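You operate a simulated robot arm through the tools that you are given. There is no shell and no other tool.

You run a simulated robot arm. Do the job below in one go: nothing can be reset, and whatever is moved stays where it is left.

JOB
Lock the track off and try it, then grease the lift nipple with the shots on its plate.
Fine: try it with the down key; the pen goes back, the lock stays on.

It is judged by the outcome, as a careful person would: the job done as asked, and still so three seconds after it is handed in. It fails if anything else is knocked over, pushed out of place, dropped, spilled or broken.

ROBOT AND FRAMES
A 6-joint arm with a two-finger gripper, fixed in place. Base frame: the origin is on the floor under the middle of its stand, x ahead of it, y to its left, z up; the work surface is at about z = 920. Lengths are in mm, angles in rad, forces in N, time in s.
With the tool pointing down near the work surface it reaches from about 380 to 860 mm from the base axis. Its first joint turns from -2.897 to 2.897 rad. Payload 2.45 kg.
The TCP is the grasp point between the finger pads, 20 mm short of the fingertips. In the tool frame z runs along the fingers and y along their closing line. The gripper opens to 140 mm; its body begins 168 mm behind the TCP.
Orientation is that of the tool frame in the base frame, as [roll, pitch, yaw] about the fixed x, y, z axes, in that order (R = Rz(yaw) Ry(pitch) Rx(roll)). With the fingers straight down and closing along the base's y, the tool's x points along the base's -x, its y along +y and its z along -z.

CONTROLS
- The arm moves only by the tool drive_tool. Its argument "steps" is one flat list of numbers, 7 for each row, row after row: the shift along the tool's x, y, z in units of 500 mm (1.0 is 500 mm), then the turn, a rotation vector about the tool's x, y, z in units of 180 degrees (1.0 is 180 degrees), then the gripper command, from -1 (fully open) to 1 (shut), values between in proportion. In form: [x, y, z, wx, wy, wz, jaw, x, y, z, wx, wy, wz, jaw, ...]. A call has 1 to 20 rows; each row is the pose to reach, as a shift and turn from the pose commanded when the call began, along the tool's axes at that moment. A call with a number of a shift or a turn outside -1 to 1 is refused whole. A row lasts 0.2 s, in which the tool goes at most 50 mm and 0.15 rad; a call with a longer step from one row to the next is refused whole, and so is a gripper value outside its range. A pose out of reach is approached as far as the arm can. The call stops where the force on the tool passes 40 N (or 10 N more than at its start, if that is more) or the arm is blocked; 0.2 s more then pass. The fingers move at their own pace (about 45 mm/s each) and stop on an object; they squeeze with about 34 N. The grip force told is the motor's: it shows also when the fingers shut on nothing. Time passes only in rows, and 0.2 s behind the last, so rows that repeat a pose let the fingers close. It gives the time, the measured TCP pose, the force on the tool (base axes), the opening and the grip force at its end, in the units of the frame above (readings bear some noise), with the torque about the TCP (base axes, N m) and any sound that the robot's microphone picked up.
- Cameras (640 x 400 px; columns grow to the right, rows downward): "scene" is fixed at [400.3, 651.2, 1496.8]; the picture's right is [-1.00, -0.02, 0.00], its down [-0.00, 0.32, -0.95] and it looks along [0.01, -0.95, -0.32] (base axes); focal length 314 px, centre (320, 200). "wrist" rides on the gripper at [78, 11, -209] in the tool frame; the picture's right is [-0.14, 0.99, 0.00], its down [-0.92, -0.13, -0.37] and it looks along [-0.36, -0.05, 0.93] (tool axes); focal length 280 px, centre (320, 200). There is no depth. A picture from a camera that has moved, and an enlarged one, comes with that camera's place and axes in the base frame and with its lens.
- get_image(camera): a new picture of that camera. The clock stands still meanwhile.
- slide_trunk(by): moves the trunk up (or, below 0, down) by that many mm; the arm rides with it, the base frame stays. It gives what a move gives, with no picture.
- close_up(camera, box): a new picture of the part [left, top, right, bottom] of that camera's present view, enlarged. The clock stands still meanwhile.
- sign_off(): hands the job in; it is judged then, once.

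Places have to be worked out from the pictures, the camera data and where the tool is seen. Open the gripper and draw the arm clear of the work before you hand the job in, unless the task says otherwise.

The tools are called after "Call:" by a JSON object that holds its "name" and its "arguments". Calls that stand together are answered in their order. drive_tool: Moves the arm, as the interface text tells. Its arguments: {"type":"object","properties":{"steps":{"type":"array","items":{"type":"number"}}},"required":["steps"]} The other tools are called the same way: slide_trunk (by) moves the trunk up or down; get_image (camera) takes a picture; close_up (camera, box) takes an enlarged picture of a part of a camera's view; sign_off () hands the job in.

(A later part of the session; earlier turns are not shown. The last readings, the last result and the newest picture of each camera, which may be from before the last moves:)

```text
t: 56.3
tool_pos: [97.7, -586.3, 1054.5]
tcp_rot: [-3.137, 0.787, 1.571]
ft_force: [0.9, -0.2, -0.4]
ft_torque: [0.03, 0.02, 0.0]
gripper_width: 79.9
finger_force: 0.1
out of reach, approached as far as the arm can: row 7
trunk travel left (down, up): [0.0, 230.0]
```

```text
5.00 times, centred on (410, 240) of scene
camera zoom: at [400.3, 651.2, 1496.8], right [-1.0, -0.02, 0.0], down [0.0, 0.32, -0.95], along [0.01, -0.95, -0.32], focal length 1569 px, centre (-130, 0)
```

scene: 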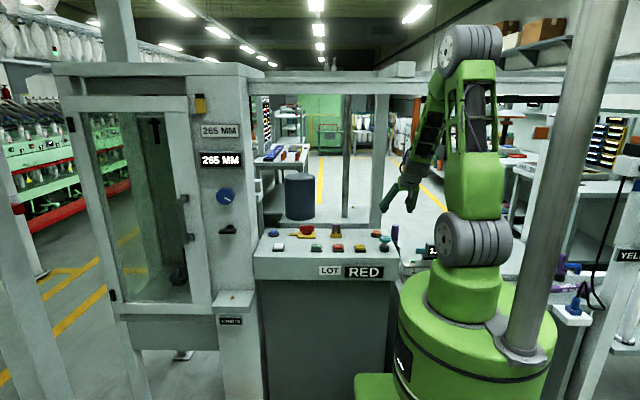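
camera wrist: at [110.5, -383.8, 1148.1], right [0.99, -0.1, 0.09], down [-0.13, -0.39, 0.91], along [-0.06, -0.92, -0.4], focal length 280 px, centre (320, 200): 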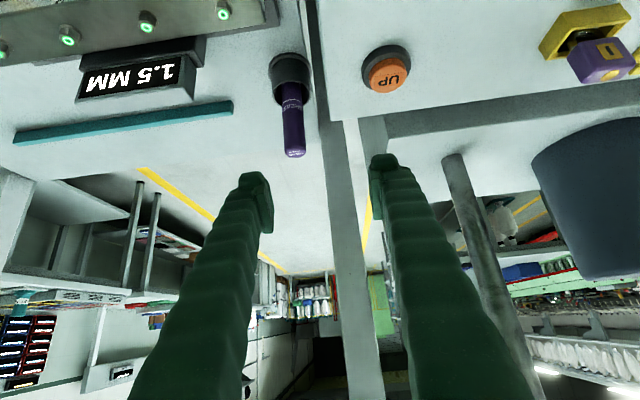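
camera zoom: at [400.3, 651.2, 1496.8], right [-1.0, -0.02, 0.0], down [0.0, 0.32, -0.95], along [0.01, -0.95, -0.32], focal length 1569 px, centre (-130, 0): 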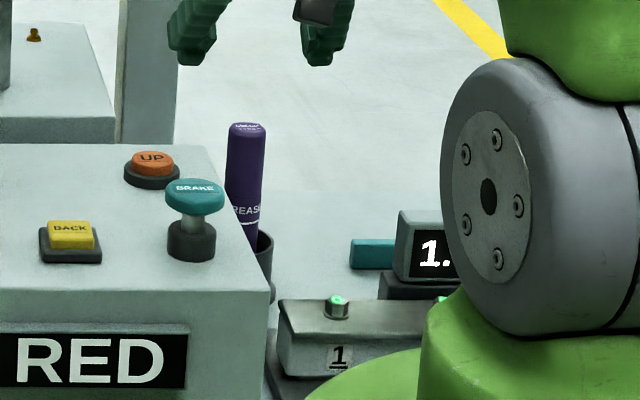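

The pen measures about 36 mm across, its top near (55,-764,891), with the cup rim at z≈769. To settle which pose my shifts start from after the reach limit, I make a small 30 mm move along the tool axis and read the result.

Call:
{"name": "drive_tool", "arguments": {"steps": [0, 0, 0.06, 0, 0, 0, 0.086, 0, 0, 0.06, 0, 0, 0, 0.086, 0, 0, 0.06, 0, 0, 0, 0.086]}}

```text
t: 57.1
tool_pos: [101.9, -607.6, 1035.5]
tcp_rot: [-3.129, 0.787, 1.571]
ft_force: [0.4, -0.4, 0.0]
ft_torque: [-0.04, 0.02, 0.01]
gripper_width: 63.8
finger_force: 0.0
trunk travel left (down, up): [0.0, 230.0]
```

Shifts start from the reached pose, so my bookkeeping holds. I go to the pre-grasp point about (55,-679,953), correcting the slight roll.

Call:
{"name": "drive_tool", "arguments": {"steps": [0.004, -0.0234, 0.0544, -0.004, 0, 0, 0.086, 0.008, -0.0469, 0.1088, -0.004, 0, 0, 0.086, 0.012, -0.0703, 0.1632, -0.004, 0, 0, 0.086, 0.016, -0.0938, 0.2176, -0.004, 0, 0, 0.086, 0.016, -0.0938, 0.2176, -0.004, 0, 0, 0.086]}}

Call:
{"name": "get_image", "arguments": {"camera": "wrist"}}

Call:
{"name": "get_image", "arguments": {"camera": "scene"}}

```text
t: 58.5
tool_pos: [87.9, -661.4, 946.1]
tcp_rot: [-3.072, 0.739, 1.531]
ft_force: [7.5, 8.7, 13.7]
ft_torque: [0.18, -0.86, 0.28]
gripper_width: 69.5
finger_force: 4.1
out of reach, approached as far as the arm can: row 1, 2, 3, 4, 5
trunk travel left (down, up): [0.0, 230.0]
stopped in row 5: the force on the tool passed its limit at 49 N (the readings are from after the stop); the commanded pose is now the measured one
```

```text
taken
camera wrist: at [121.2, -465.3, 1047.2], right [0.98, -0.19, 0.04], down [-0.12, -0.42, 0.9], along [-0.15, -0.89, -0.44], focal length 280 px, centre (320, 200)
```

wrist: 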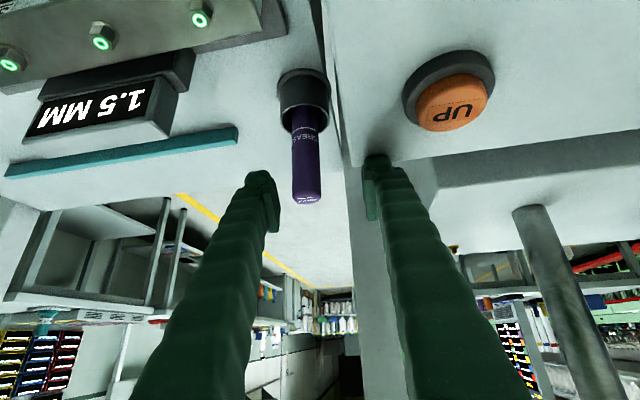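

```text
taken
```

scene: 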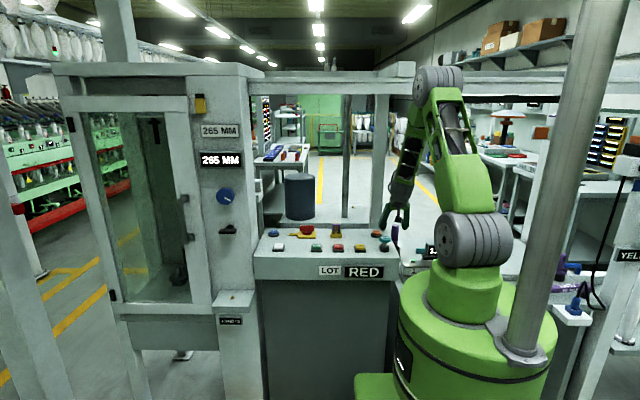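

The arm hit a wrist limit at this tilt, and the right finger touched the panel corner, so I must change the approach. First I back straight out along the tool axis.

Call:
{"name": "drive_tool", "arguments": {"steps": [0, 0, -0.05, 0, 0, 0, 0.086, 0, 0, -0.1, 0, 0, 0, 0.086]}}

Call:
{"name": "close_up", "arguments": {"camera": "scene", "box": [370, 180, 450, 280]}}

Call:
{"name": "get_image", "arguments": {"camera": "wrist"}}

```text
t: 59.1
tool_pos: [90.7, -628.0, 981.2]
tcp_rot: [-3.072, 0.734, 1.53]
ft_force: [1.0, -0.1, -0.5]
ft_torque: [-0.03, 0.01, 0.04]
gripper_width: 64.1
finger_force: 0.0
trunk travel left (down, up): [0.0, 230.0]
```

```text
4.00 times, centred on (410, 230) of scene
camera zoom: at [400.3, 651.2, 1496.8], right [-1.0, -0.02, 0.0], down [0.0, 0.32, -0.95], along [0.01, -0.95, -0.32], focal length 1255 px, centre (-40, 80)
```

zoom: 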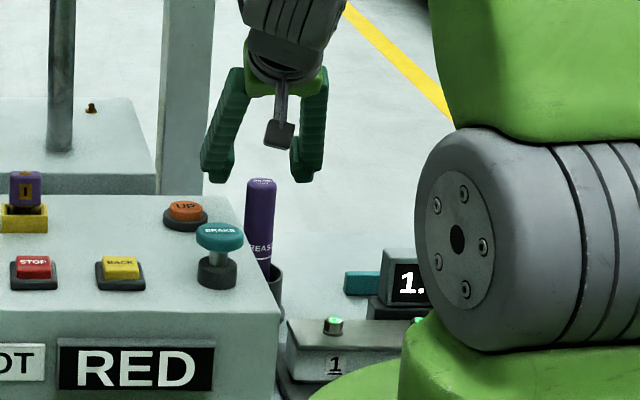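

```text
taken
camera wrist: at [124.7, -433.1, 1083.3], right [0.98, -0.19, 0.04], down [-0.12, -0.43, 0.9], along [-0.15, -0.88, -0.44], focal length 280 px, centre (320, 200)
```

wrist: 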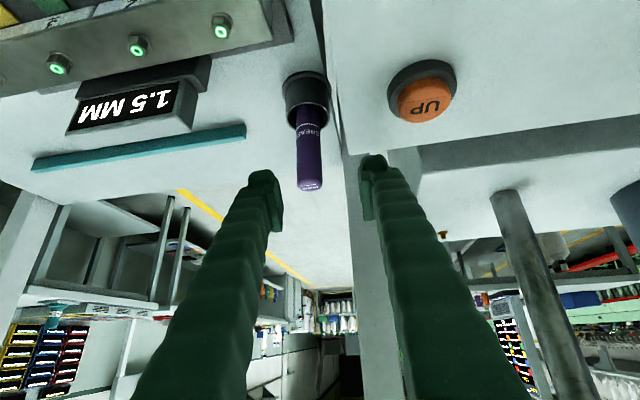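

Nothing was displaced by the touch. I reorient to a gentler 30° tilt, pointing toward -y and a bit -x. That keeps the forearm to the right of the orange piece and the fingers off the panel corner. Then I move to the new pre-grasp point.

Call:
{"name": "drive_tool", "arguments": {"steps": [0, 0, -0.02, 0.0172, 0.01745, 0.0305, 0.086, 0, 0, -0.03, 0.0344, 0.0349, 0.061, 0.086, 0, 0, -0.03, 0.0516, 0.05235, 0.0915, 0.086, 0, 0, -0.03, 0.0688, 0.0698, 0.122, 0.086, 0, 0, -0.03, 0.0688, 0.0698, 0.122, 0.086]}}

Call:
{"name": "get_image", "arguments": {"camera": "wrist"}}

Call:
{"name": "get_image", "arguments": {"camera": "scene"}}

```text
t: 60.3
tool_pos: [92.7, -619.4, 991.1]
tcp_rot: [3.141, 0.524, 1.046]
ft_force: [0.1, -0.4, -0.2]
ft_torque: [0.03, -0.02, 0.0]
gripper_width: 63.8
finger_force: 0.1
trunk travel left (down, up): [0.0, 230.0]
```

```text
taken
camera wrist: at [188.8, -475.4, 1133.8], right [0.8, -0.6, 0.07], down [-0.42, -0.47, 0.78], along [-0.43, -0.65, -0.62], focal length 280 px, centre (320, 200)
```

wrist: 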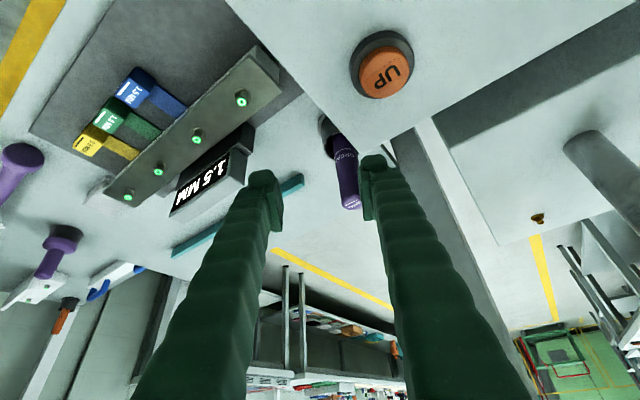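

```text
taken
```

scene: 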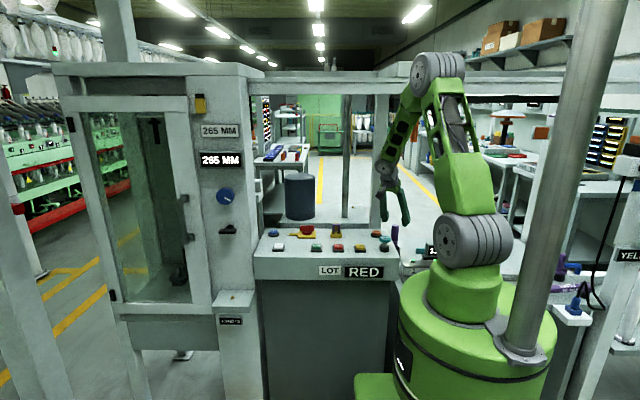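

Orientation is exact now, and the pen sits between the fingers' lines. I move to the pre-grasp point, 120 mm short of the grip point along the tool axis.

Call:
{"name": "drive_tool", "arguments": {"steps": [-0.0316, 0.0199, 0.0293, 0, 0, 0, 0.086, -0.0632, 0.0397, 0.0586, 0, 0, 0, 0.086, -0.0948, 0.0596, 0.0879, 0, 0, 0, 0.086, -0.1264, 0.0794, 0.1172, 0, 0, 0, 0.086, -0.1264, 0.0794, 0.1172, 0, 0, 0, 0.086]}}

Call:
{"name": "get_image", "arguments": {"camera": "wrist"}}

Call:
{"name": "close_up", "arguments": {"camera": "scene", "box": [340, 40, 480, 280]}}

```text
t: 61.5
tool_pos: [83.9, -711.6, 971.5]
tcp_rot: [3.141, 0.523, 1.046]
ft_force: [0.1, 0.1, 0.0]
ft_torque: [-0.01, -0.01, 0.02]
gripper_width: 64.1
finger_force: 0.1
trunk travel left (down, up): [0.0, 230.0]
```

```text
taken
camera wrist: at [179.9, -568.4, 1113.9], right [0.8, -0.6, 0.07], down [-0.42, -0.47, 0.78], along [-0.43, -0.65, -0.62], focal length 280 px, centre (320, 200)
```

wrist: 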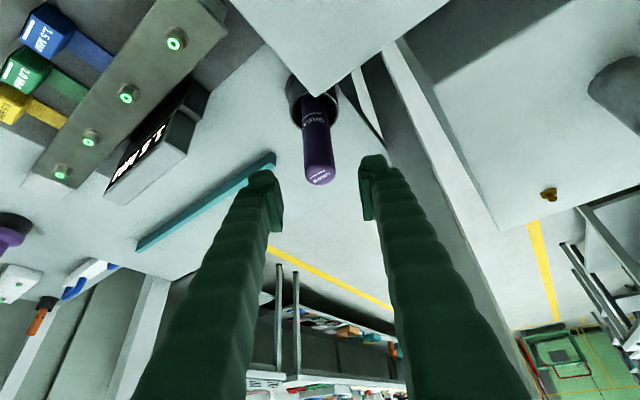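

```text
1.67 times, centred on (410, 160) of scene
camera zoom: at [400.3, 651.2, 1496.8], right [-1.0, -0.02, 0.0], down [0.0, 0.32, -0.95], along [0.01, -0.95, -0.32], focal length 523 px, centre (170, 267)
```

zoom: 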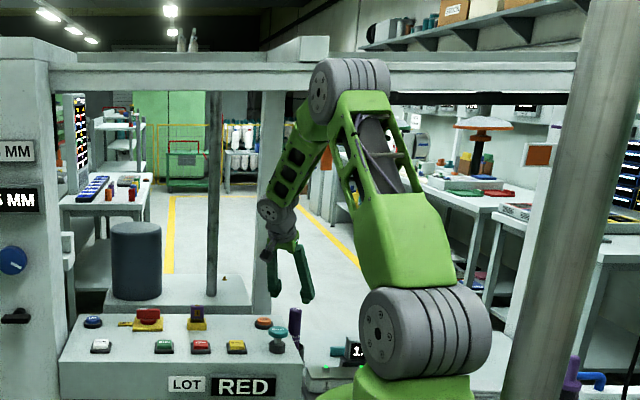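

Call:
{"name": "close_up", "arguments": {"camera": "wrist", "box": [240, 60, 400, 220]}}

```text
2.50 times, centred on (320, 140) of wrist
camera zoom: at [179.9, -568.4, 1113.9], right [0.8, -0.6, 0.07], down [-0.42, -0.47, 0.78], along [-0.43, -0.65, -0.62], focal length 701 px, centre (320, 350)
```

zoom: 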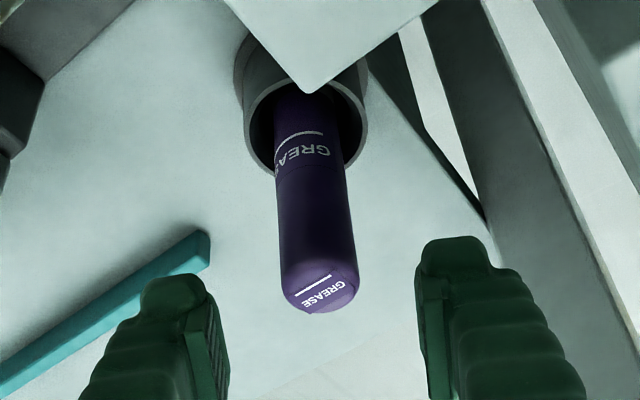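

The pen axis is at about (53,-763.7), dead centre between the fingers. I advance 122 mm along the tool axis to the grip point.

Call:
{"name": "drive_tool", "arguments": {"steps": [0, 0, 0.06, 0, 0, 0, 0.086, 0, 0, 0.12, 0, 0, 0, 0.086, 0.0005, -0.0014, 0.18, 0, 0, 0, 0.086, 0.0005, -0.0014, 0.2434, 0, 0, 0, 0.086, 0.0005, -0.0014, 0.2434, 0, 0, 0, 0.086]}}

Call:
{"name": "get_image", "arguments": {"camera": "wrist"}}

Call:
{"name": "close_up", "arguments": {"camera": "scene", "box": [340, 60, 480, 280]}}

```text
t: 62.7
tool_pos: [53.3, -762.1, 865.8]
tcp_rot: [3.141, 0.524, 1.046]
ft_force: [0.0, 0.2, -0.5]
ft_torque: [0.03, 0.01, 0.02]
gripper_width: 64.1
finger_force: 0.0
trunk travel left (down, up): [0.0, 230.0]
```

```text
taken
camera wrist: at [148.8, -619.1, 1008.8], right [0.8, -0.6, 0.07], down [-0.42, -0.47, 0.78], along [-0.43, -0.65, -0.62], focal length 280 px, centre (320, 200)
```

wrist: 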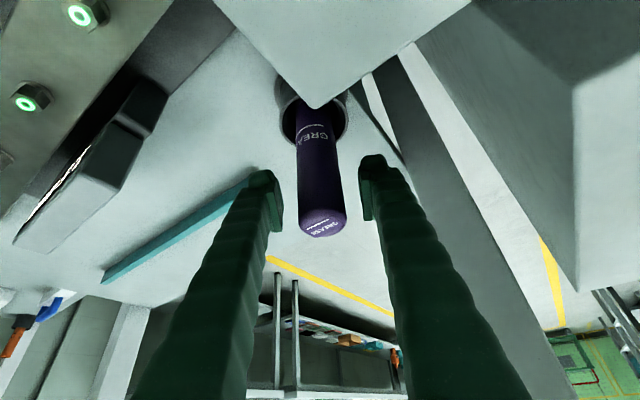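

```text
1.82 times, centred on (410, 170) of scene
camera zoom: at [400.3, 651.2, 1496.8], right [-1.0, -0.02, 0.0], down [0.0, 0.32, -0.95], along [0.01, -0.95, -0.32], focal length 570 px, centre (156, 254)
```

zoom: 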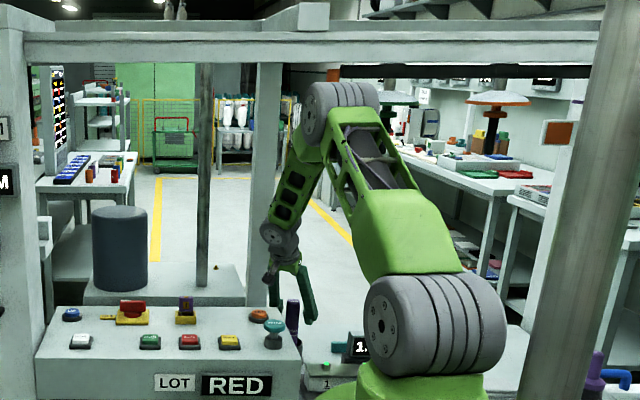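

The pen is squarely between the pads with its top about 25 mm above the TCP. I close on it.

Call:
{"name": "drive_tool", "arguments": {"steps": [0, 0, 0, 0, 0, 0, 0.4, 0, 0, 0, 0, 0, 0, 1, 0, 0, 0, 0, 0, 0, 1, 0, 0, 0, 0, 0, 0, 1, 0, 0, 0, 0, 0, 0, 1]}}

Call:
{"name": "get_image", "arguments": {"camera": "wrist"}}

```text
t: 63.9
tool_pos: [53.7, -761.9, 866.6]
tcp_rot: [-3.141, 0.523, 1.048]
ft_force: [0.7, -0.6, 0.3]
ft_torque: [-0.02, 0.0, 0.02]
gripper_width: 34.6
finger_force: 33.9
trunk travel left (down, up): [0.0, 230.0]
```

```text
taken
camera wrist: at [149.0, -618.6, 1009.0], right [0.8, -0.6, 0.07], down [-0.42, -0.47, 0.78], along [-0.43, -0.65, -0.62], focal length 280 px, centre (320, 200)
```

wrist: 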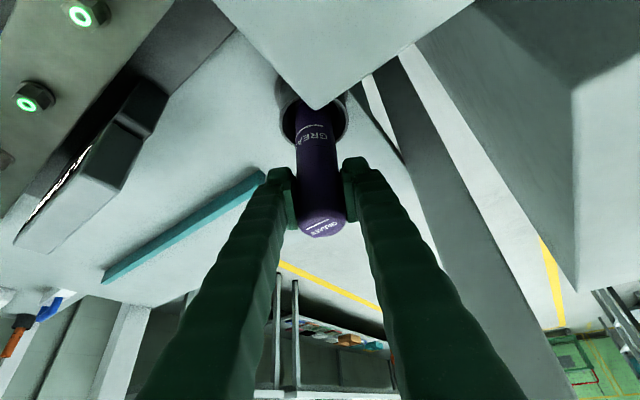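

The pen is held (34.6 mm); pick pose noted as TCP (53.7,-761.9,866.6). I lift it straight up 100 mm, out of the cup.

Call:
{"name": "drive_tool", "arguments": {"steps": [-0.02, 0, -0.0346, 0, 0, 0, 1, -0.05, 0, -0.0866, 0, 0, 0, 1, -0.08, 0, -0.1386, 0, 0, 0, 1, -0.1, 0, -0.1732, 0, 0, 0, 1, -0.1, 0, -0.1732, 0, 0, 0, 1]}}

Call:
{"name": "get_image", "arguments": {"camera": "wrist"}}

Call:
{"name": "close_up", "arguments": {"camera": "scene", "box": [360, 160, 460, 280]}}

```text
t: 65.1
tool_pos: [55.2, -762.9, 966.5]
tcp_rot: [-3.141, 0.524, 1.048]
ft_force: [-0.3, -0.2, -1.6]
ft_torque: [0.01, 0.0, 0.03]
gripper_width: 34.7
finger_force: 33.6
trunk travel left (down, up): [0.0, 230.0]
```

```text
taken
camera wrist: at [149.9, -620.0, 1109.0], right [0.8, -0.6, 0.07], down [-0.42, -0.47, 0.78], along [-0.43, -0.65, -0.62], focal length 280 px, centre (320, 200)
```

wrist: 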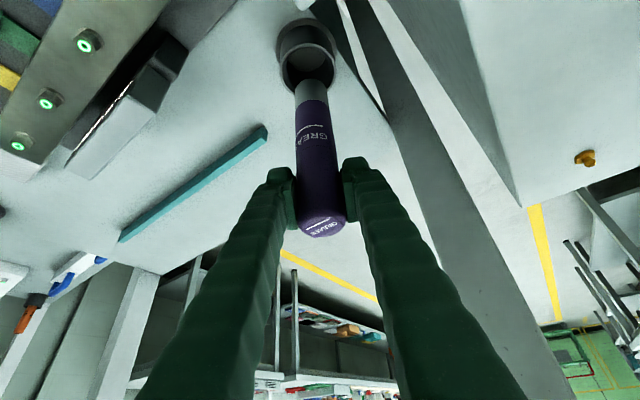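

```text
3.33 times, centred on (410, 220) of scene
camera zoom: at [400.3, 651.2, 1496.8], right [-1.0, -0.02, 0.0], down [0.0, 0.32, -0.95], along [0.01, -0.95, -0.32], focal length 1046 px, centre (20, 133)
```

zoom: 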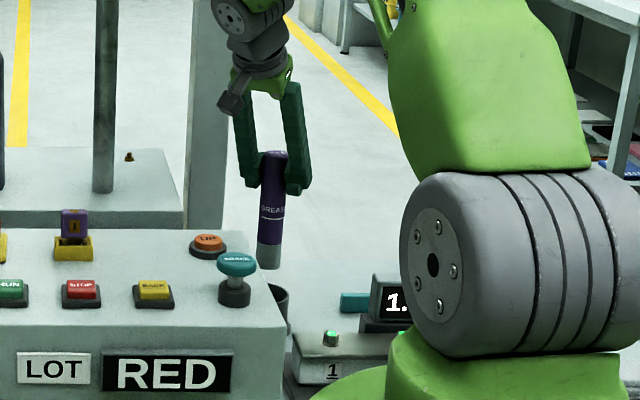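

The pen is clear of the cup, with a grey nozzle end about 153 mm below the TCP. I shift +x about 85 mm, away from the orange piece, while rising a little.

Call:
{"name": "drive_tool", "arguments": {"steps": [0.0133, 0.0462, -0.048, 0, 0, 0, 1, 0.0266, 0.0924, -0.096, 0, 0, 0, 1, 0.0336, 0.1472, -0.1118, 0, 0, 0, 1, 0.0336, 0.1472, -0.1118, 0, 0, 0, 1]}}

Call:
{"name": "close_up", "arguments": {"camera": "scene", "box": [320, 60, 480, 280]}}

```text
t: 66.1
tool_pos: [139.9, -763.5, 1009.6]
tcp_rot: [-3.139, 0.522, 1.048]
ft_force: [0.7, 0.4, -2.4]
ft_torque: [0.0, 0.0, -0.04]
gripper_width: 34.3
finger_force: 33.9
trunk travel left (down, up): [0.0, 230.0]
```

```text
1.82 times, centred on (400, 170) of scene
camera zoom: at [400.3, 651.2, 1496.8], right [-1.0, -0.02, 0.0], down [0.0, 0.32, -0.95], along [0.01, -0.95, -0.32], focal length 570 px, centre (174, 254)
```

zoom: 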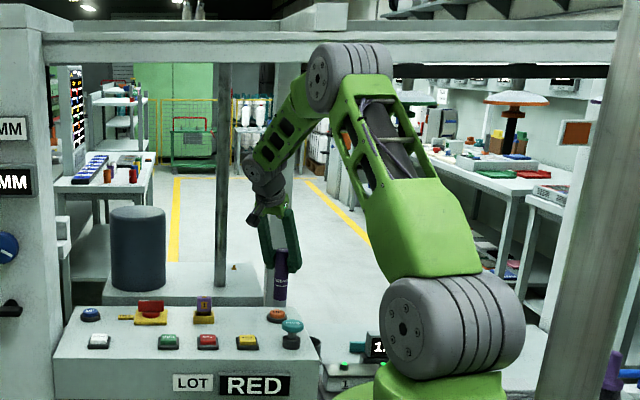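

Clear on all sides. I raise the pen above the panel and carry it to about (300,-560,1185), with the nozzle about 1030 mm high, over everything on the panel.

Call:
{"name": "drive_tool", "arguments": {"steps": [-0.04, 0, -0.0693, 0, 0, 0, 1, -0.08, 0, -0.1386, 0, 0, 0, 1, -0.12, 0, -0.2078, 0, 0, 0, 1, -0.0552, 0.0123, -0.2664, 0, 0, 0, 1, 0.0096, 0.0245, -0.325, 0, 0, 0, 1, 0.0744, 0.0368, -0.3836, 0, 0, 0, 1, 0.1392, 0.0491, -0.4422, 0, 0, 0, 1, 0.204, 0.0613, -0.5008, 0, 0, 0, 1, 0.2688, 0.0736, -0.5594, 0, 0, 0, 1]}}

Call:
{"name": "get_image", "arguments": {"camera": "scene"}}

Call:
{"name": "get_image", "arguments": {"camera": "wrist"}}

```text
t: 68.1
tool_pos: [300.2, -558.1, 1182.6]
tcp_rot: [3.141, 0.523, 1.048]
ft_force: [-0.4, 0.1, -2.8]
ft_torque: [-0.01, 0.01, 0.02]
gripper_width: 34.5
finger_force: 33.8
trunk travel left (down, up): [0.0, 230.0]
```

```text
taken
```

scene: 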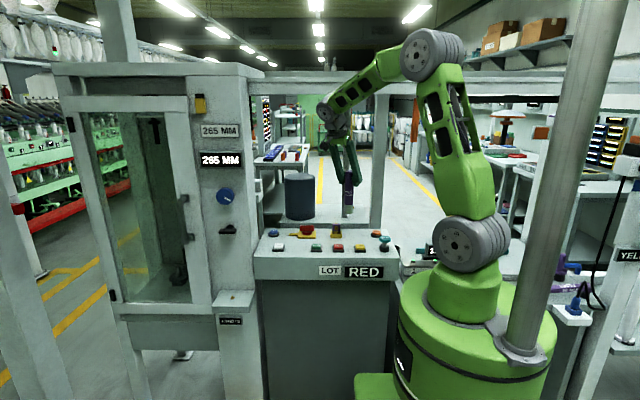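

```text
taken
camera wrist: at [396.2, -415.9, 1325.1], right [0.8, -0.6, 0.07], down [-0.42, -0.47, 0.78], along [-0.43, -0.65, -0.62], focal length 280 px, centre (320, 200)
```

wrist: 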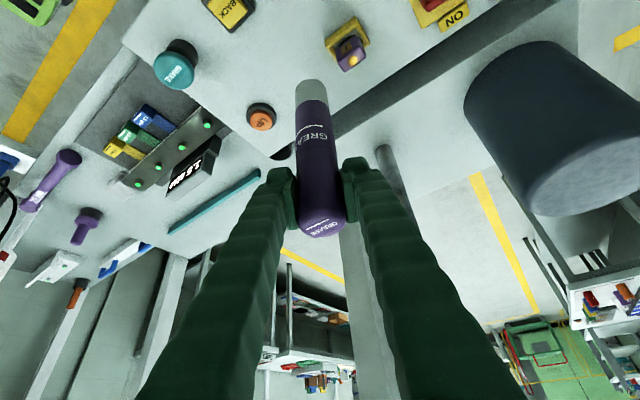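

The pen is carried safely over the panel. Next I move toward the nipple and turn the tool 30° about the vertical, so that it points straight toward -y, staging at about (560,-400,1185).

Call:
{"name": "drive_tool", "arguments": {"steps": [0.066, 0.0418, -0.0381, -0.0119, 0, -0.0206, 1, 0.1321, 0.0835, -0.0762, -0.0238, 0, -0.0412, 1, 0.1981, 0.1253, -0.1143, -0.0357, 0, -0.0618, 1, 0.2641, 0.1671, -0.1525, -0.0476, 0, -0.0825, 1, 0.3301, 0.2089, -0.1906, -0.0595, 0, -0.1031, 1, 0.3962, 0.2506, -0.2287, -0.0714, 0, -0.1237, 1, 0.4622, 0.2924, -0.2668, -0.0833, 0, -0.1443, 1, 0.4622, 0.2924, -0.2668, -0.0833, 0, -0.1443, 1]}}

Call:
{"name": "get_image", "arguments": {"camera": "scene"}}

Call:
{"name": "get_image", "arguments": {"camera": "wrist"}}

```text
t: 69.9
tool_pos: [560.5, -400.5, 1183.4]
tcp_rot: [-3.141, 0.523, 1.57]
ft_force: [0.0, 0.1, -2.0]
ft_torque: [0.0, -0.01, -0.01]
gripper_width: 34.6
finger_force: 33.4
trunk travel left (down, up): [0.0, 230.0]
```

```text
taken
```

scene: 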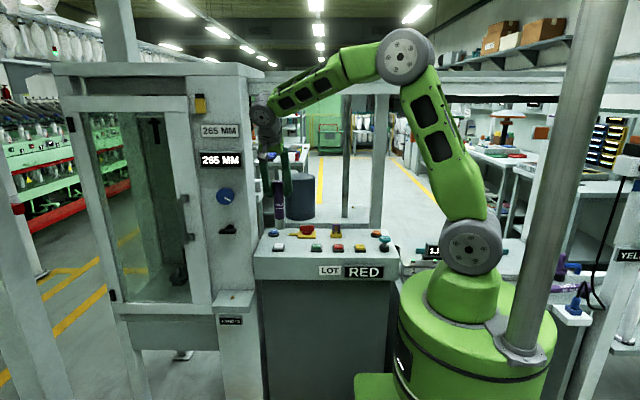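

```text
taken
camera wrist: at [572.3, -229.4, 1325.1], right [0.99, -0.12, 0.07], down [-0.13, -0.61, 0.78], along [-0.05, -0.78, -0.62], focal length 280 px, centre (320, 200)
```

wrist: 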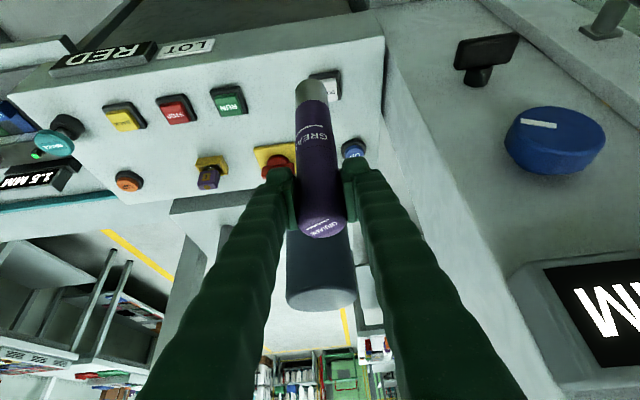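

I see the column's knob and lever on the right; the pen must stay in front of them. I swing out to y≈-260 first and then across to x≈750, to view the shelf nipple.

Call:
{"name": "drive_tool", "arguments": {"steps": [0.0808, 0, -0.0467, 0, 0, 0, 1, 0.1617, 0, -0.0933, 0, 0, 0, 1, 0.2425, 0, -0.14, 0, 0, 0, 1, 0.2585, 0.076, -0.1123, 0, 0, 0, 1, 0.2745, 0.152, -0.0846, 0, 0, 0, 1, 0.2905, 0.228, -0.0568, 0, 0, 0, 1, 0.3065, 0.304, -0.0291, 0, 0, 0, 1, 0.3225, 0.38, -0.0014, 0, 0, 0, 1, 0.3225, 0.38, -0.0014, 0, 0, 0, 1]}}

Call:
{"name": "get_image", "arguments": {"camera": "wrist"}}

Call:
{"name": "get_image", "arguments": {"camera": "scene"}}

```text
t: 71.9
tool_pos: [749.4, -264.5, 1099.7]
tcp_rot: [-3.141, 0.524, 1.57]
ft_force: [0.7, -0.4, -2.2]
ft_torque: [-0.05, 0.05, -0.03]
gripper_width: 34.5
finger_force: 33.9
trunk travel left (down, up): [0.0, 230.0]
```

```text
taken
camera wrist: at [760.4, -91.2, 1241.8], right [0.99, -0.12, 0.07], down [-0.13, -0.61, 0.78], along [-0.05, -0.78, -0.62], focal length 280 px, centre (320, 200)
```

wrist: 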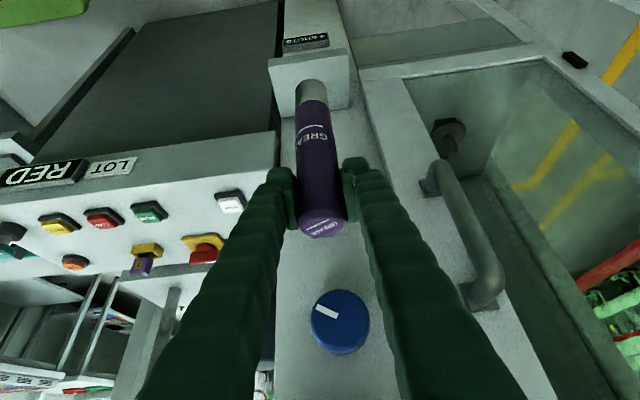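

```text
taken
```

scene: 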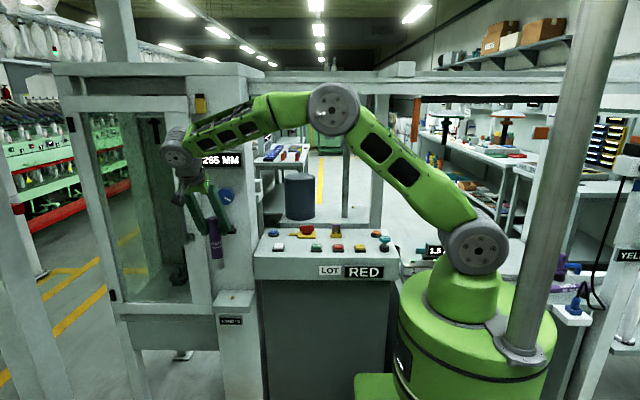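

The pen hides the nipple from the wrist view. My earlier sightings put its base at about (752,-366,754) and its top near z≈766. I zoom in on both views for a relative check before moving over it.

Call:
{"name": "close_up", "arguments": {"camera": "scene", "box": [180, 200, 280, 340]}}

Call:
{"name": "close_up", "arguments": {"camera": "wrist", "box": [250, 20, 370, 120]}}

```text
2.86 times, centred on (230, 270) of scene
camera zoom: at [400.3, 651.2, 1496.8], right [-1.0, -0.02, 0.0], down [0.0, 0.32, -0.95], along [0.01, -0.95, -0.32], focal length 896 px, centre (577, 0)
```

zoom: 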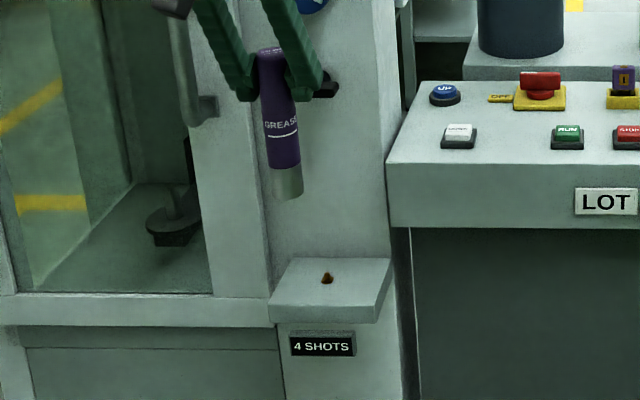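

```text
4.00 times, centred on (310, 70) of wrist
camera zoom: at [760.4, -91.2, 1241.8], right [0.99, -0.12, 0.07], down [-0.13, -0.61, 0.78], along [-0.05, -0.78, -0.62], focal length 1122 px, centre (360, 720)
```

zoom: 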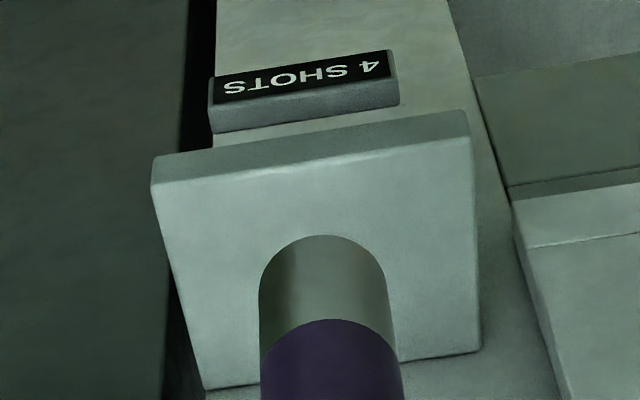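

The scene view shows the pen upright, its nozzle about 152 mm below the TCP. I descend here in front of the column to z≈948 before sliding in, to stay under the lever.

Call:
{"name": "drive_tool", "arguments": {"steps": [0.0379, 0.0006, 0.0657, 0, 0, 0, 1, 0.0759, 0.0011, 0.1314, 0, 0, 0, 1, 0.1138, 0.0017, 0.197, 0, 0, 0, 1, 0.1517, 0.0022, 0.2627, 0, 0, 0, 1, 0.1517, 0.0022, 0.2627, 0, 0, 0, 1]}}

Call:
{"name": "get_image", "arguments": {"camera": "wrist"}}

Call:
{"name": "close_up", "arguments": {"camera": "scene", "box": [180, 200, 280, 340]}}

```text
t: 73.1
tool_pos: [752.2, -262.4, 950.9]
tcp_rot: [3.141, 0.525, 1.571]
ft_force: [-0.2, 0.3, -2.0]
ft_torque: [-0.02, 0.01, 0.0]
gripper_width: 34.6
finger_force: 33.8
trunk travel left (down, up): [0.0, 230.0]
```

```text
taken
camera wrist: at [763.2, -90.8, 1092.0], right [0.99, -0.12, 0.07], down [-0.13, -0.61, 0.78], along [-0.05, -0.78, -0.62], focal length 280 px, centre (320, 200)
```

wrist: 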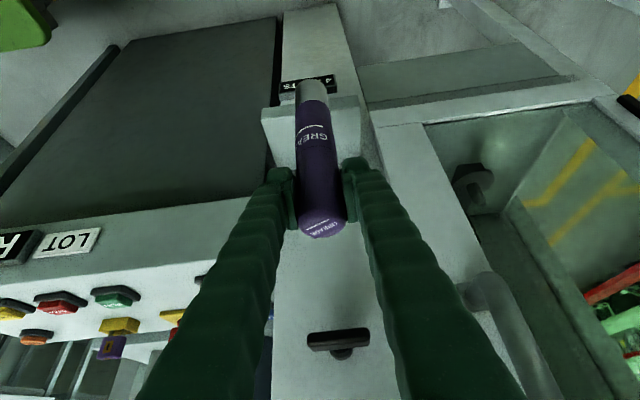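

```text
2.86 times, centred on (230, 270) of scene
camera zoom: at [400.3, 651.2, 1496.8], right [-1.0, -0.02, 0.0], down [0.0, 0.32, -0.95], along [0.01, -0.95, -0.32], focal length 896 px, centre (577, 0)
```

zoom: 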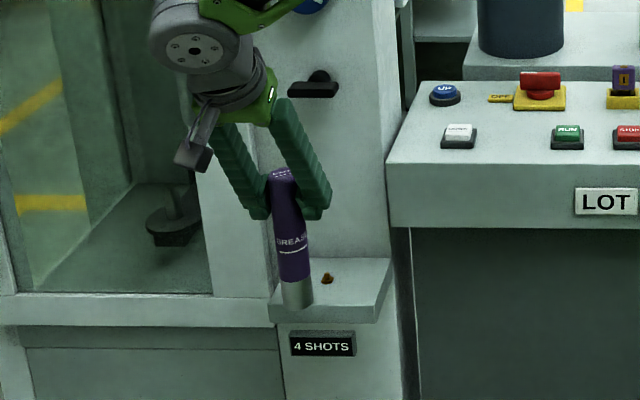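

The lever is at (750,-382,1028), clear above the pen's top. I slide the pen in toward -y, over the nipple, at this height (nozzle ≈ 798, nipple top ≈ 766).

Call:
{"name": "drive_tool", "arguments": {"steps": [-0.0587, 0, 0.0339, 0, 0, 0, 1, -0.1173, 0, 0.0677, 0, 0, 0, 1, -0.176, 0, 0.1016, 0, 0, 0, 1, -0.176, 0, 0.1016, 0, 0, 0, 1]}}

Call:
{"name": "get_image", "arguments": {"camera": "wrist"}}

Call:
{"name": "close_up", "arguments": {"camera": "scene", "box": [200, 260, 270, 330]}}

```text
t: 74.1
tool_pos: [751.3, -363.7, 950.6]
tcp_rot: [-3.141, 0.524, 1.572]
ft_force: [-0.7, -0.2, -1.6]
ft_torque: [0.02, 0.0, 0.0]
gripper_width: 34.6
finger_force: 33.9
trunk travel left (down, up): [0.0, 230.0]
```

```text
taken
camera wrist: at [763.1, -193.7, 1092.9], right [0.99, -0.12, 0.07], down [-0.13, -0.61, 0.78], along [-0.05, -0.78, -0.62], focal length 280 px, centre (320, 200)
```

wrist: 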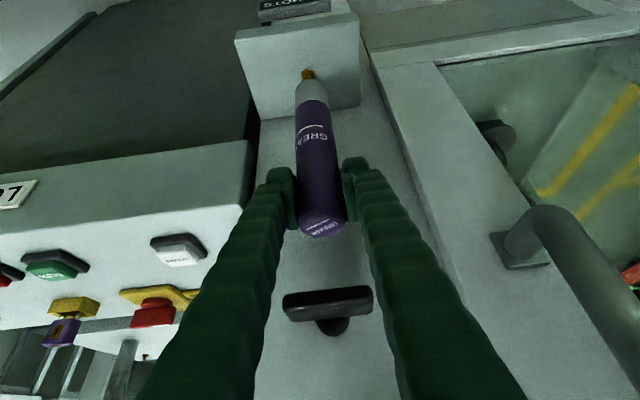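

```text
5.71 times, centred on (235, 295) of scene
camera zoom: at [400.3, 651.2, 1496.8], right [-1.0, -0.02, 0.0], down [0.0, 0.32, -0.95], along [0.01, -0.95, -0.32], focal length 1793 px, centre (806, -343)
```

zoom: 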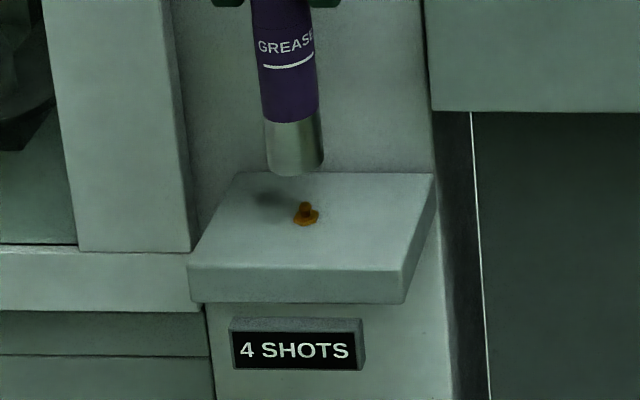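

Both the nozzle and the nipple are visible now. In the scene view the pen is about 3 mm too far in +x. I zoom the wrist view to check x and y the other way.

Call:
{"name": "close_up", "arguments": {"camera": "wrist", "box": [260, 40, 356, 140]}}

```text
4.00 times, centred on (308, 90) of wrist
camera zoom: at [763.1, -193.7, 1092.9], right [0.99, -0.12, 0.07], down [-0.13, -0.61, 0.78], along [-0.05, -0.78, -0.62], focal length 1122 px, centre (368, 640)
```

zoom: 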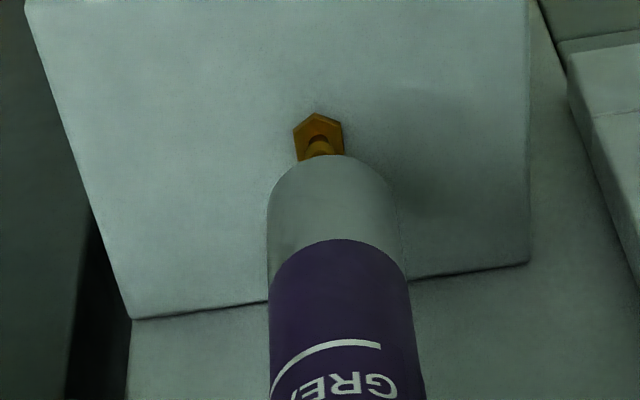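

Both views agree: the pen needs about -3 mm in x and -3.5 mm in y. I correct that and lower about 18 mm, to just above the nipple.

Call:
{"name": "drive_tool", "arguments": {"steps": [-0.0061, -0.006, 0.0035, 0, 0, 0, 1, 0.0029, -0.006, 0.0191, 0, 0, 0, 1, 0.0119, -0.006, 0.0347, 0, 0, 0, 1, 0.0119, -0.006, 0.0347, 0, 0, 0, 1]}}

Call:
{"name": "close_up", "arguments": {"camera": "wrist", "box": [260, 40, 356, 140]}}

Call:
{"name": "close_up", "arguments": {"camera": "scene", "box": [210, 270, 260, 320]}}

```text
t: 75.1
tool_pos: [748.1, -368.3, 932.2]
tcp_rot: [-3.14, 0.523, 1.571]
ft_force: [-0.5, -0.4, -1.8]
ft_torque: [0.01, -0.01, 0.03]
gripper_width: 34.7
finger_force: 33.8
trunk travel left (down, up): [0.0, 230.0]
```

```text
4.00 times, centred on (308, 90) of wrist
camera zoom: at [759.7, -195.6, 1074.5], right [0.99, -0.12, 0.07], down [-0.13, -0.61, 0.78], along [-0.05, -0.78, -0.62], focal length 1122 px, centre (368, 640)
```

zoom: 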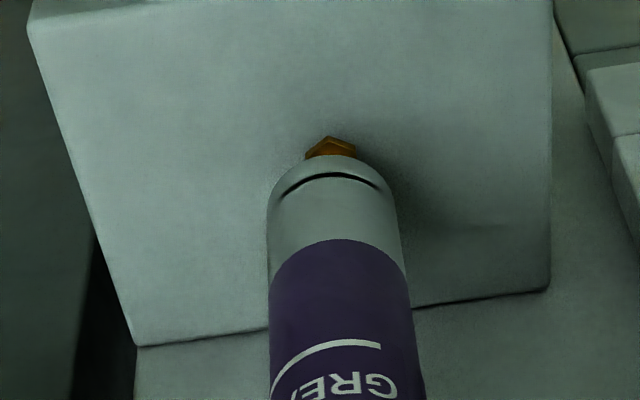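

```text
8.00 times, centred on (235, 295) of scene
camera zoom: at [400.3, 651.2, 1496.8], right [-1.0, -0.02, 0.0], down [0.0, 0.32, -0.95], along [0.01, -0.95, -0.32], focal length 2510 px, centre (1000, -560)
```

zoom: 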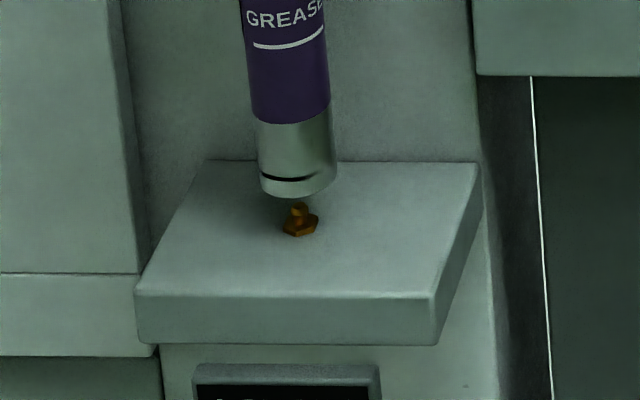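

The nozzle is aligned in x (scene view) and y (within about 2 mm), some 6 mm above the nipple. I lower in 2 mm steps, watching force and sound.

Call:
{"name": "drive_tool", "arguments": {"steps": [0.002, 0, 0.00346, 0, 0, 0, 1, 0.004, 0, 0.00693, 0, 0, 0, 1, 0.006, 0, 0.01039, 0, 0, 0, 1]}}

Call:
{"name": "close_up", "arguments": {"camera": "scene", "box": [210, 270, 260, 320]}}

```text
t: 75.9
tool_pos: [748.6, -366.9, 926.7]
tcp_rot: [3.142, 0.525, 1.572]
ft_force: [0.1, -0.2, -2.0]
ft_torque: [-0.01, -0.03, -0.01]
gripper_width: 34.6
finger_force: 33.6
trunk travel left (down, up): [0.0, 230.0]
```

```text
8.00 times, centred on (235, 295) of scene
camera zoom: at [400.3, 651.2, 1496.8], right [-1.0, -0.02, 0.0], down [0.0, 0.32, -0.95], along [0.01, -0.95, -0.32], focal length 2510 px, centre (1000, -560)
```

zoom: 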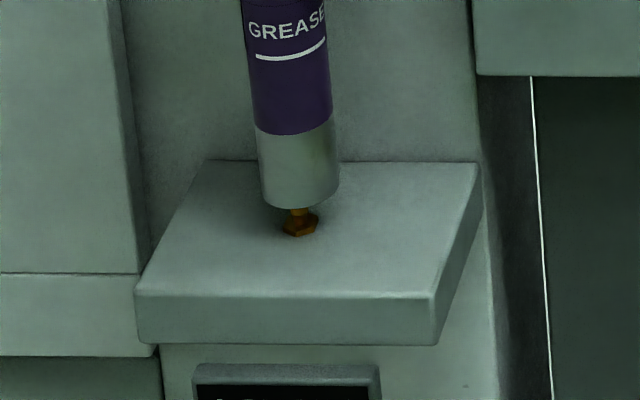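

No contact yet; the nozzle edge is now level with the nipple's stub. I continue down gently, 2 mm at a time.

Call:
{"name": "drive_tool", "arguments": {"steps": [0.002, 0, 0.00346, 0, 0, 0, 1, 0.004, 0, 0.00693, 0, 0, 0, 1]}}

```text
t: 76.5
tool_pos: [747.4, -366.8, 922.0]
tcp_rot: [-3.141, 0.523, 1.572]
ft_force: [0.1, -0.8, -2.0]
ft_torque: [0.0, 0.04, -0.02]
gripper_width: 34.3
finger_force: 33.7
trunk travel left (down, up): [0.0, 230.0]
```

Call:
{"name": "drive_tool", "arguments": {"steps": [0.001, 0, 0.00173, 0, 0, 0, 1, 0.002, 0, 0.00346, 0, 0, 0, 1]}}

Call:
{"name": "close_up", "arguments": {"camera": "scene", "box": [210, 270, 260, 320]}}

Call:
{"name": "close_up", "arguments": {"camera": "wrist", "box": [260, 40, 356, 140]}}

```text
t: 77.1
tool_pos: [747.5, -368.6, 920.3]
tcp_rot: [-3.142, 0.524, 1.569]
ft_force: [-0.1, -0.6, -2.4]
ft_torque: [-0.03, 0.0, -0.01]
gripper_width: 34.5
finger_force: 34.1
trunk travel left (down, up): [0.0, 230.0]
```

```text
8.00 times, centred on (235, 295) of scene
camera zoom: at [400.3, 651.2, 1496.8], right [-1.0, -0.02, 0.0], down [0.0, 0.32, -0.95], along [0.01, -0.95, -0.32], focal length 2510 px, centre (1000, -560)
```

zoom: 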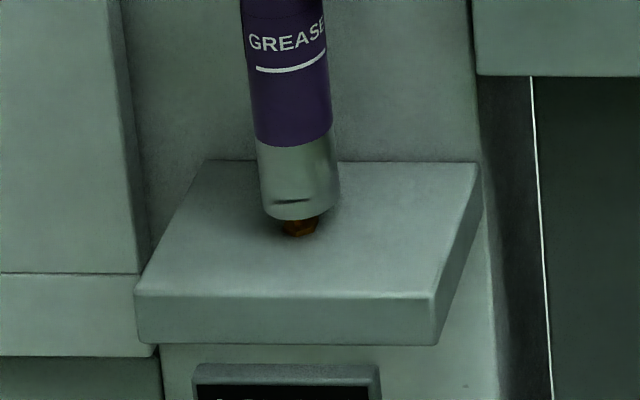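

```text
4.00 times, centred on (308, 90) of wrist
camera zoom: at [759.5, -195.4, 1062.3], right [0.99, -0.12, 0.07], down [-0.13, -0.61, 0.78], along [-0.05, -0.78, -0.62], focal length 1122 px, centre (368, 640)
```

zoom: 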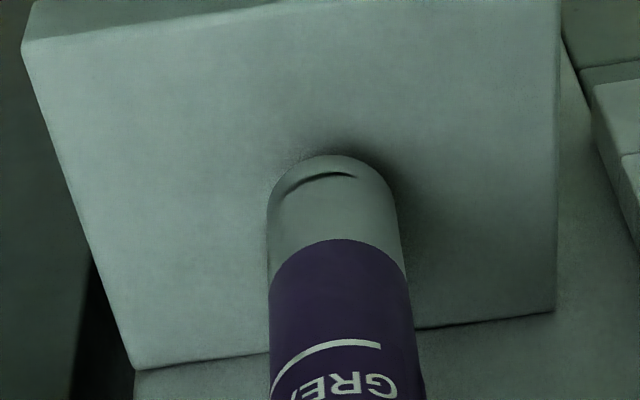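

Still 2 N (just the pen's weight); by my figures the nozzle is 2 mm above the nipple's top. I keep lowering in 1 mm steps.

Call:
{"name": "drive_tool", "arguments": {"steps": [0.001, 0, 0.00173, 0, 0, 0, 1, 0.002, 0, 0.00346, 0, 0, 0, 1, 0.003, 0, 0.0052, 0, 0, 0, 1]}}

```text
t: 77.9
tool_pos: [748.8, -367.7, 917.1]
tcp_rot: [3.141, 0.523, 1.569]
ft_force: [-1.3, -0.2, -1.6]
ft_torque: [-0.01, 0.01, -0.01]
gripper_width: 34.7
finger_force: 34.2
trunk travel left (down, up): [0.0, 230.0]
```

Call:
{"name": "drive_tool", "arguments": {"steps": [0.001, 0, 0.00173, 0, 0, 0, 1, 0.002, 0, 0.00346, 0, 0, 0, 1, 0.003, 0, 0.0052, 0, 0, 0, 1]}}

Call:
{"name": "close_up", "arguments": {"camera": "scene", "box": [210, 270, 260, 320]}}

```text
t: 78.7
tool_pos: [747.5, -365.6, 914.7]
tcp_rot: [-3.142, 0.523, 1.573]
ft_force: [0.5, -0.2, -2.3]
ft_torque: [0.0, -0.01, -0.03]
gripper_width: 34.6
finger_force: 34.5
trunk travel left (down, up): [0.0, 230.0]
```

```text
8.00 times, centred on (235, 295) of scene
camera zoom: at [400.3, 651.2, 1496.8], right [-1.0, -0.02, 0.0], down [0.0, 0.32, -0.95], along [0.01, -0.95, -0.32], focal length 2510 px, centre (1000, -560)
```

zoom: 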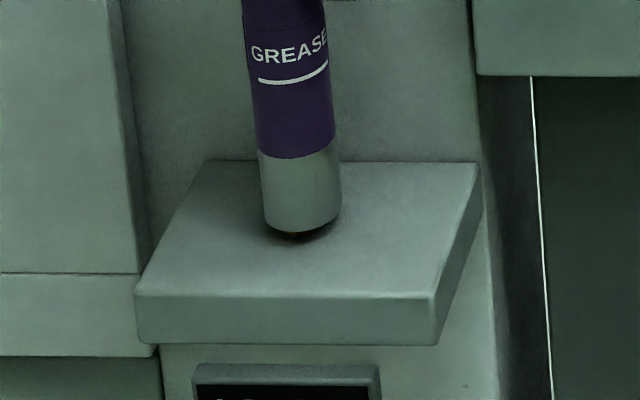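

The nozzle is now sleeving over the nipple with no force yet, so it appears to be a socket. I continue down slowly.

Call:
{"name": "drive_tool", "arguments": {"steps": [0.001, 0, 0.00173, 0, 0, 0, 1, 0.002, 0, 0.00346, 0, 0, 0, 1, 0.003, 0, 0.0052, 0, 0, 0, 1]}}

```text
t: 79.5
tool_pos: [748.4, -366.9, 911.1]
tcp_rot: [3.142, 0.524, 1.57]
ft_force: [0.5, 0.0, -1.5]
ft_torque: [-0.03, -0.01, -0.04]
gripper_width: 34.6
finger_force: 34.5
trunk travel left (down, up): [0.0, 230.0]
```

Call:
{"name": "drive_tool", "arguments": {"steps": [0.001, 0, 0.00173, 0, 0, 0, 1, 0.002, 0, 0.00346, 0, 0, 0, 1]}}

Call:
{"name": "close_up", "arguments": {"camera": "scene", "box": [210, 270, 260, 320]}}

Call:
{"name": "close_up", "arguments": {"camera": "wrist", "box": [240, 30, 400, 240]}}

```text
t: 80.1
tool_pos: [748.3, -366.8, 910.2]
tcp_rot: [-3.142, 0.525, 1.57]
ft_force: [-0.3, -0.7, -2.9]
ft_torque: [0.02, 0.0, -0.02]
gripper_width: 34.5
finger_force: 34.5
trunk travel left (down, up): [0.0, 230.0]
```

```text
8.00 times, centred on (235, 295) of scene
camera zoom: at [400.3, 651.2, 1496.8], right [-1.0, -0.02, 0.0], down [0.0, 0.32, -0.95], along [0.01, -0.95, -0.32], focal length 2510 px, centre (1000, -560)
```

zoom: 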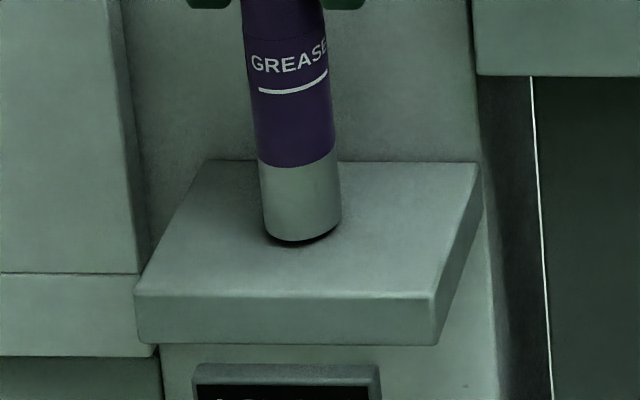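

```text
1.90 times, centred on (320, 135) of wrist
camera zoom: at [759.4, -195.2, 1051.2], right [0.99, -0.12, 0.07], down [-0.13, -0.61, 0.78], along [-0.05, -0.78, -0.62], focal length 534 px, centre (320, 324)
```

zoom: 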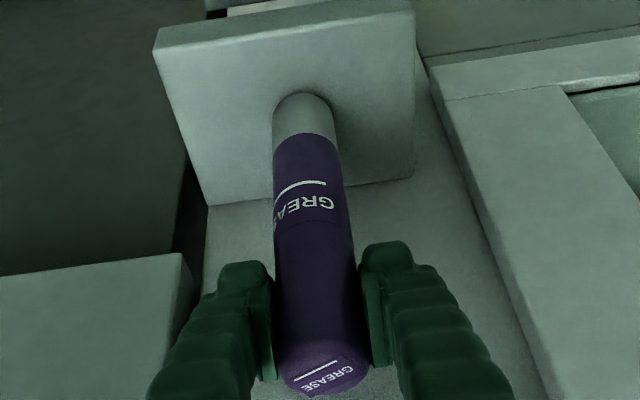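

The nozzle end has nearly reached the shelf, fully over the nipple. I press on in 1 mm steps and watch for force and a click.

Call:
{"name": "drive_tool", "arguments": {"steps": [0.001, 0, 0.00173, 0, 0, 0, 1, 0.002, 0, 0.00346, 0, 0, 0, 1]}}

```text
t: 80.7
tool_pos: [748.7, -367.7, 907.6]
tcp_rot: [-3.141, 0.523, 1.571]
ft_force: [0.1, -1.1, -0.4]
ft_torque: [0.01, 0.0, 0.0]
gripper_width: 34.4
finger_force: 33.7
trunk travel left (down, up): [0.0, 230.0]
```

Call:
{"name": "drive_tool", "arguments": {"steps": [0.001, 0, 0.00173, 0, 0, 0, 1, 0.002, 0, 0.00346, 0, 0, 0, 1]}}

```text
t: 81.3
tool_pos: [748.1, -367.3, 907.6]
tcp_rot: [3.139, 0.525, 1.568]
ft_force: [-0.3, 0.2, 6.6]
ft_torque: [0.1, 0.13, -0.03]
gripper_width: 34.5
finger_force: 33.9
trunk travel left (down, up): [0.0, 230.0]
```

Contact: the force has turned upward (+6.6 N). I press a little more to work the pen, watching for a click.

Call:
{"name": "drive_tool", "arguments": {"steps": [0.001, 0, 0.00173, 0, 0, 0, 1, 0.002, 0, 0.00346, 0, 0, 0, 1]}}

Call:
{"name": "close_up", "arguments": {"camera": "scene", "box": [200, 230, 270, 320]}}

```text
t: 81.9
tool_pos: [746.7, -367.1, 907.1]
tcp_rot: [3.135, 0.528, 1.568]
ft_force: [-2.2, 4.7, 23.1]
ft_torque: [0.59, 0.23, 0.02]
gripper_width: 34.5
finger_force: 34.2
trunk travel left (down, up): [0.0, 230.0]
```

```text
4.44 times, centred on (235, 275) of scene
camera zoom: at [400.3, 651.2, 1496.8], right [-1.0, -0.02, 0.0], down [0.0, 0.32, -0.95], along [0.01, -0.95, -0.32], focal length 1394 px, centre (698, -133)
```

zoom: 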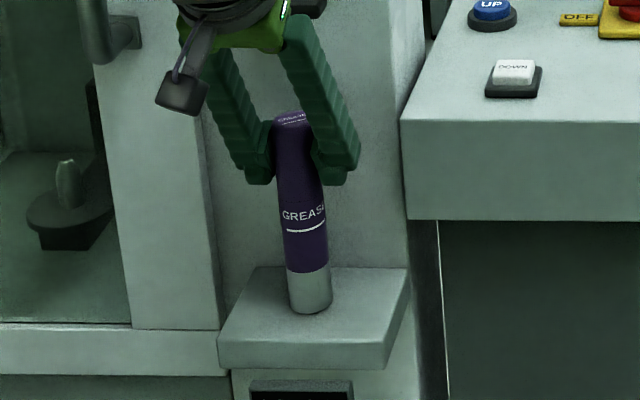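

No click at 23 N. The pen is upright on the nipple, so I press a bit harder, still under the limit.

Call:
{"name": "drive_tool", "arguments": {"steps": [0.001, 0, 0.00173, 0, 0, 0, 1, 0.0015, 0, 0.0026, 0, 0, 0, 1, 0.0015, 0, 0.0026, 0, 0, 0, 1]}}

```text
t: 82.7
tool_pos: [747.4, -366.8, 903.4]
tcp_rot: [3.136, 0.527, 1.569]
ft_force: [0.3, -1.9, 28.9]
ft_torque: [-0.2, -0.16, -0.05]
gripper_width: 34.4
finger_force: 33.8
trunk travel left (down, up): [0.0, 230.0]
```

It gave about 3.5 mm under 29 N. I look to see whether the pen's nozzle is compressing or the pen is sliding in the fingers.

Call:
{"name": "close_up", "arguments": {"camera": "wrist", "box": [240, 30, 400, 240]}}

Call:
{"name": "close_up", "arguments": {"camera": "scene", "box": [210, 245, 260, 315]}}

```text
1.90 times, centred on (320, 135) of wrist
camera zoom: at [757.8, -195.2, 1046.0], right [0.99, -0.12, 0.07], down [-0.13, -0.61, 0.78], along [-0.05, -0.78, -0.62], focal length 534 px, centre (320, 324)
```

zoom: 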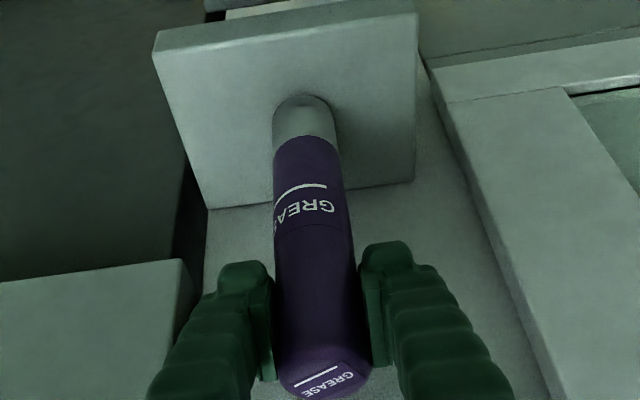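

```text
5.71 times, centred on (235, 280) of scene
camera zoom: at [400.3, 651.2, 1496.8], right [-1.0, -0.02, 0.0], down [0.0, 0.32, -0.95], along [0.01, -0.95, -0.32], focal length 1793 px, centre (806, -257)
```

zoom: 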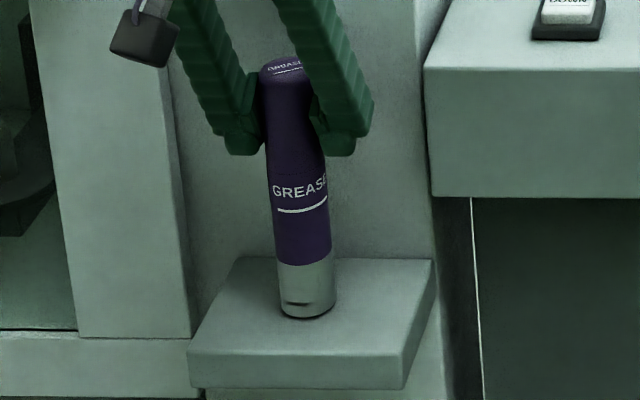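

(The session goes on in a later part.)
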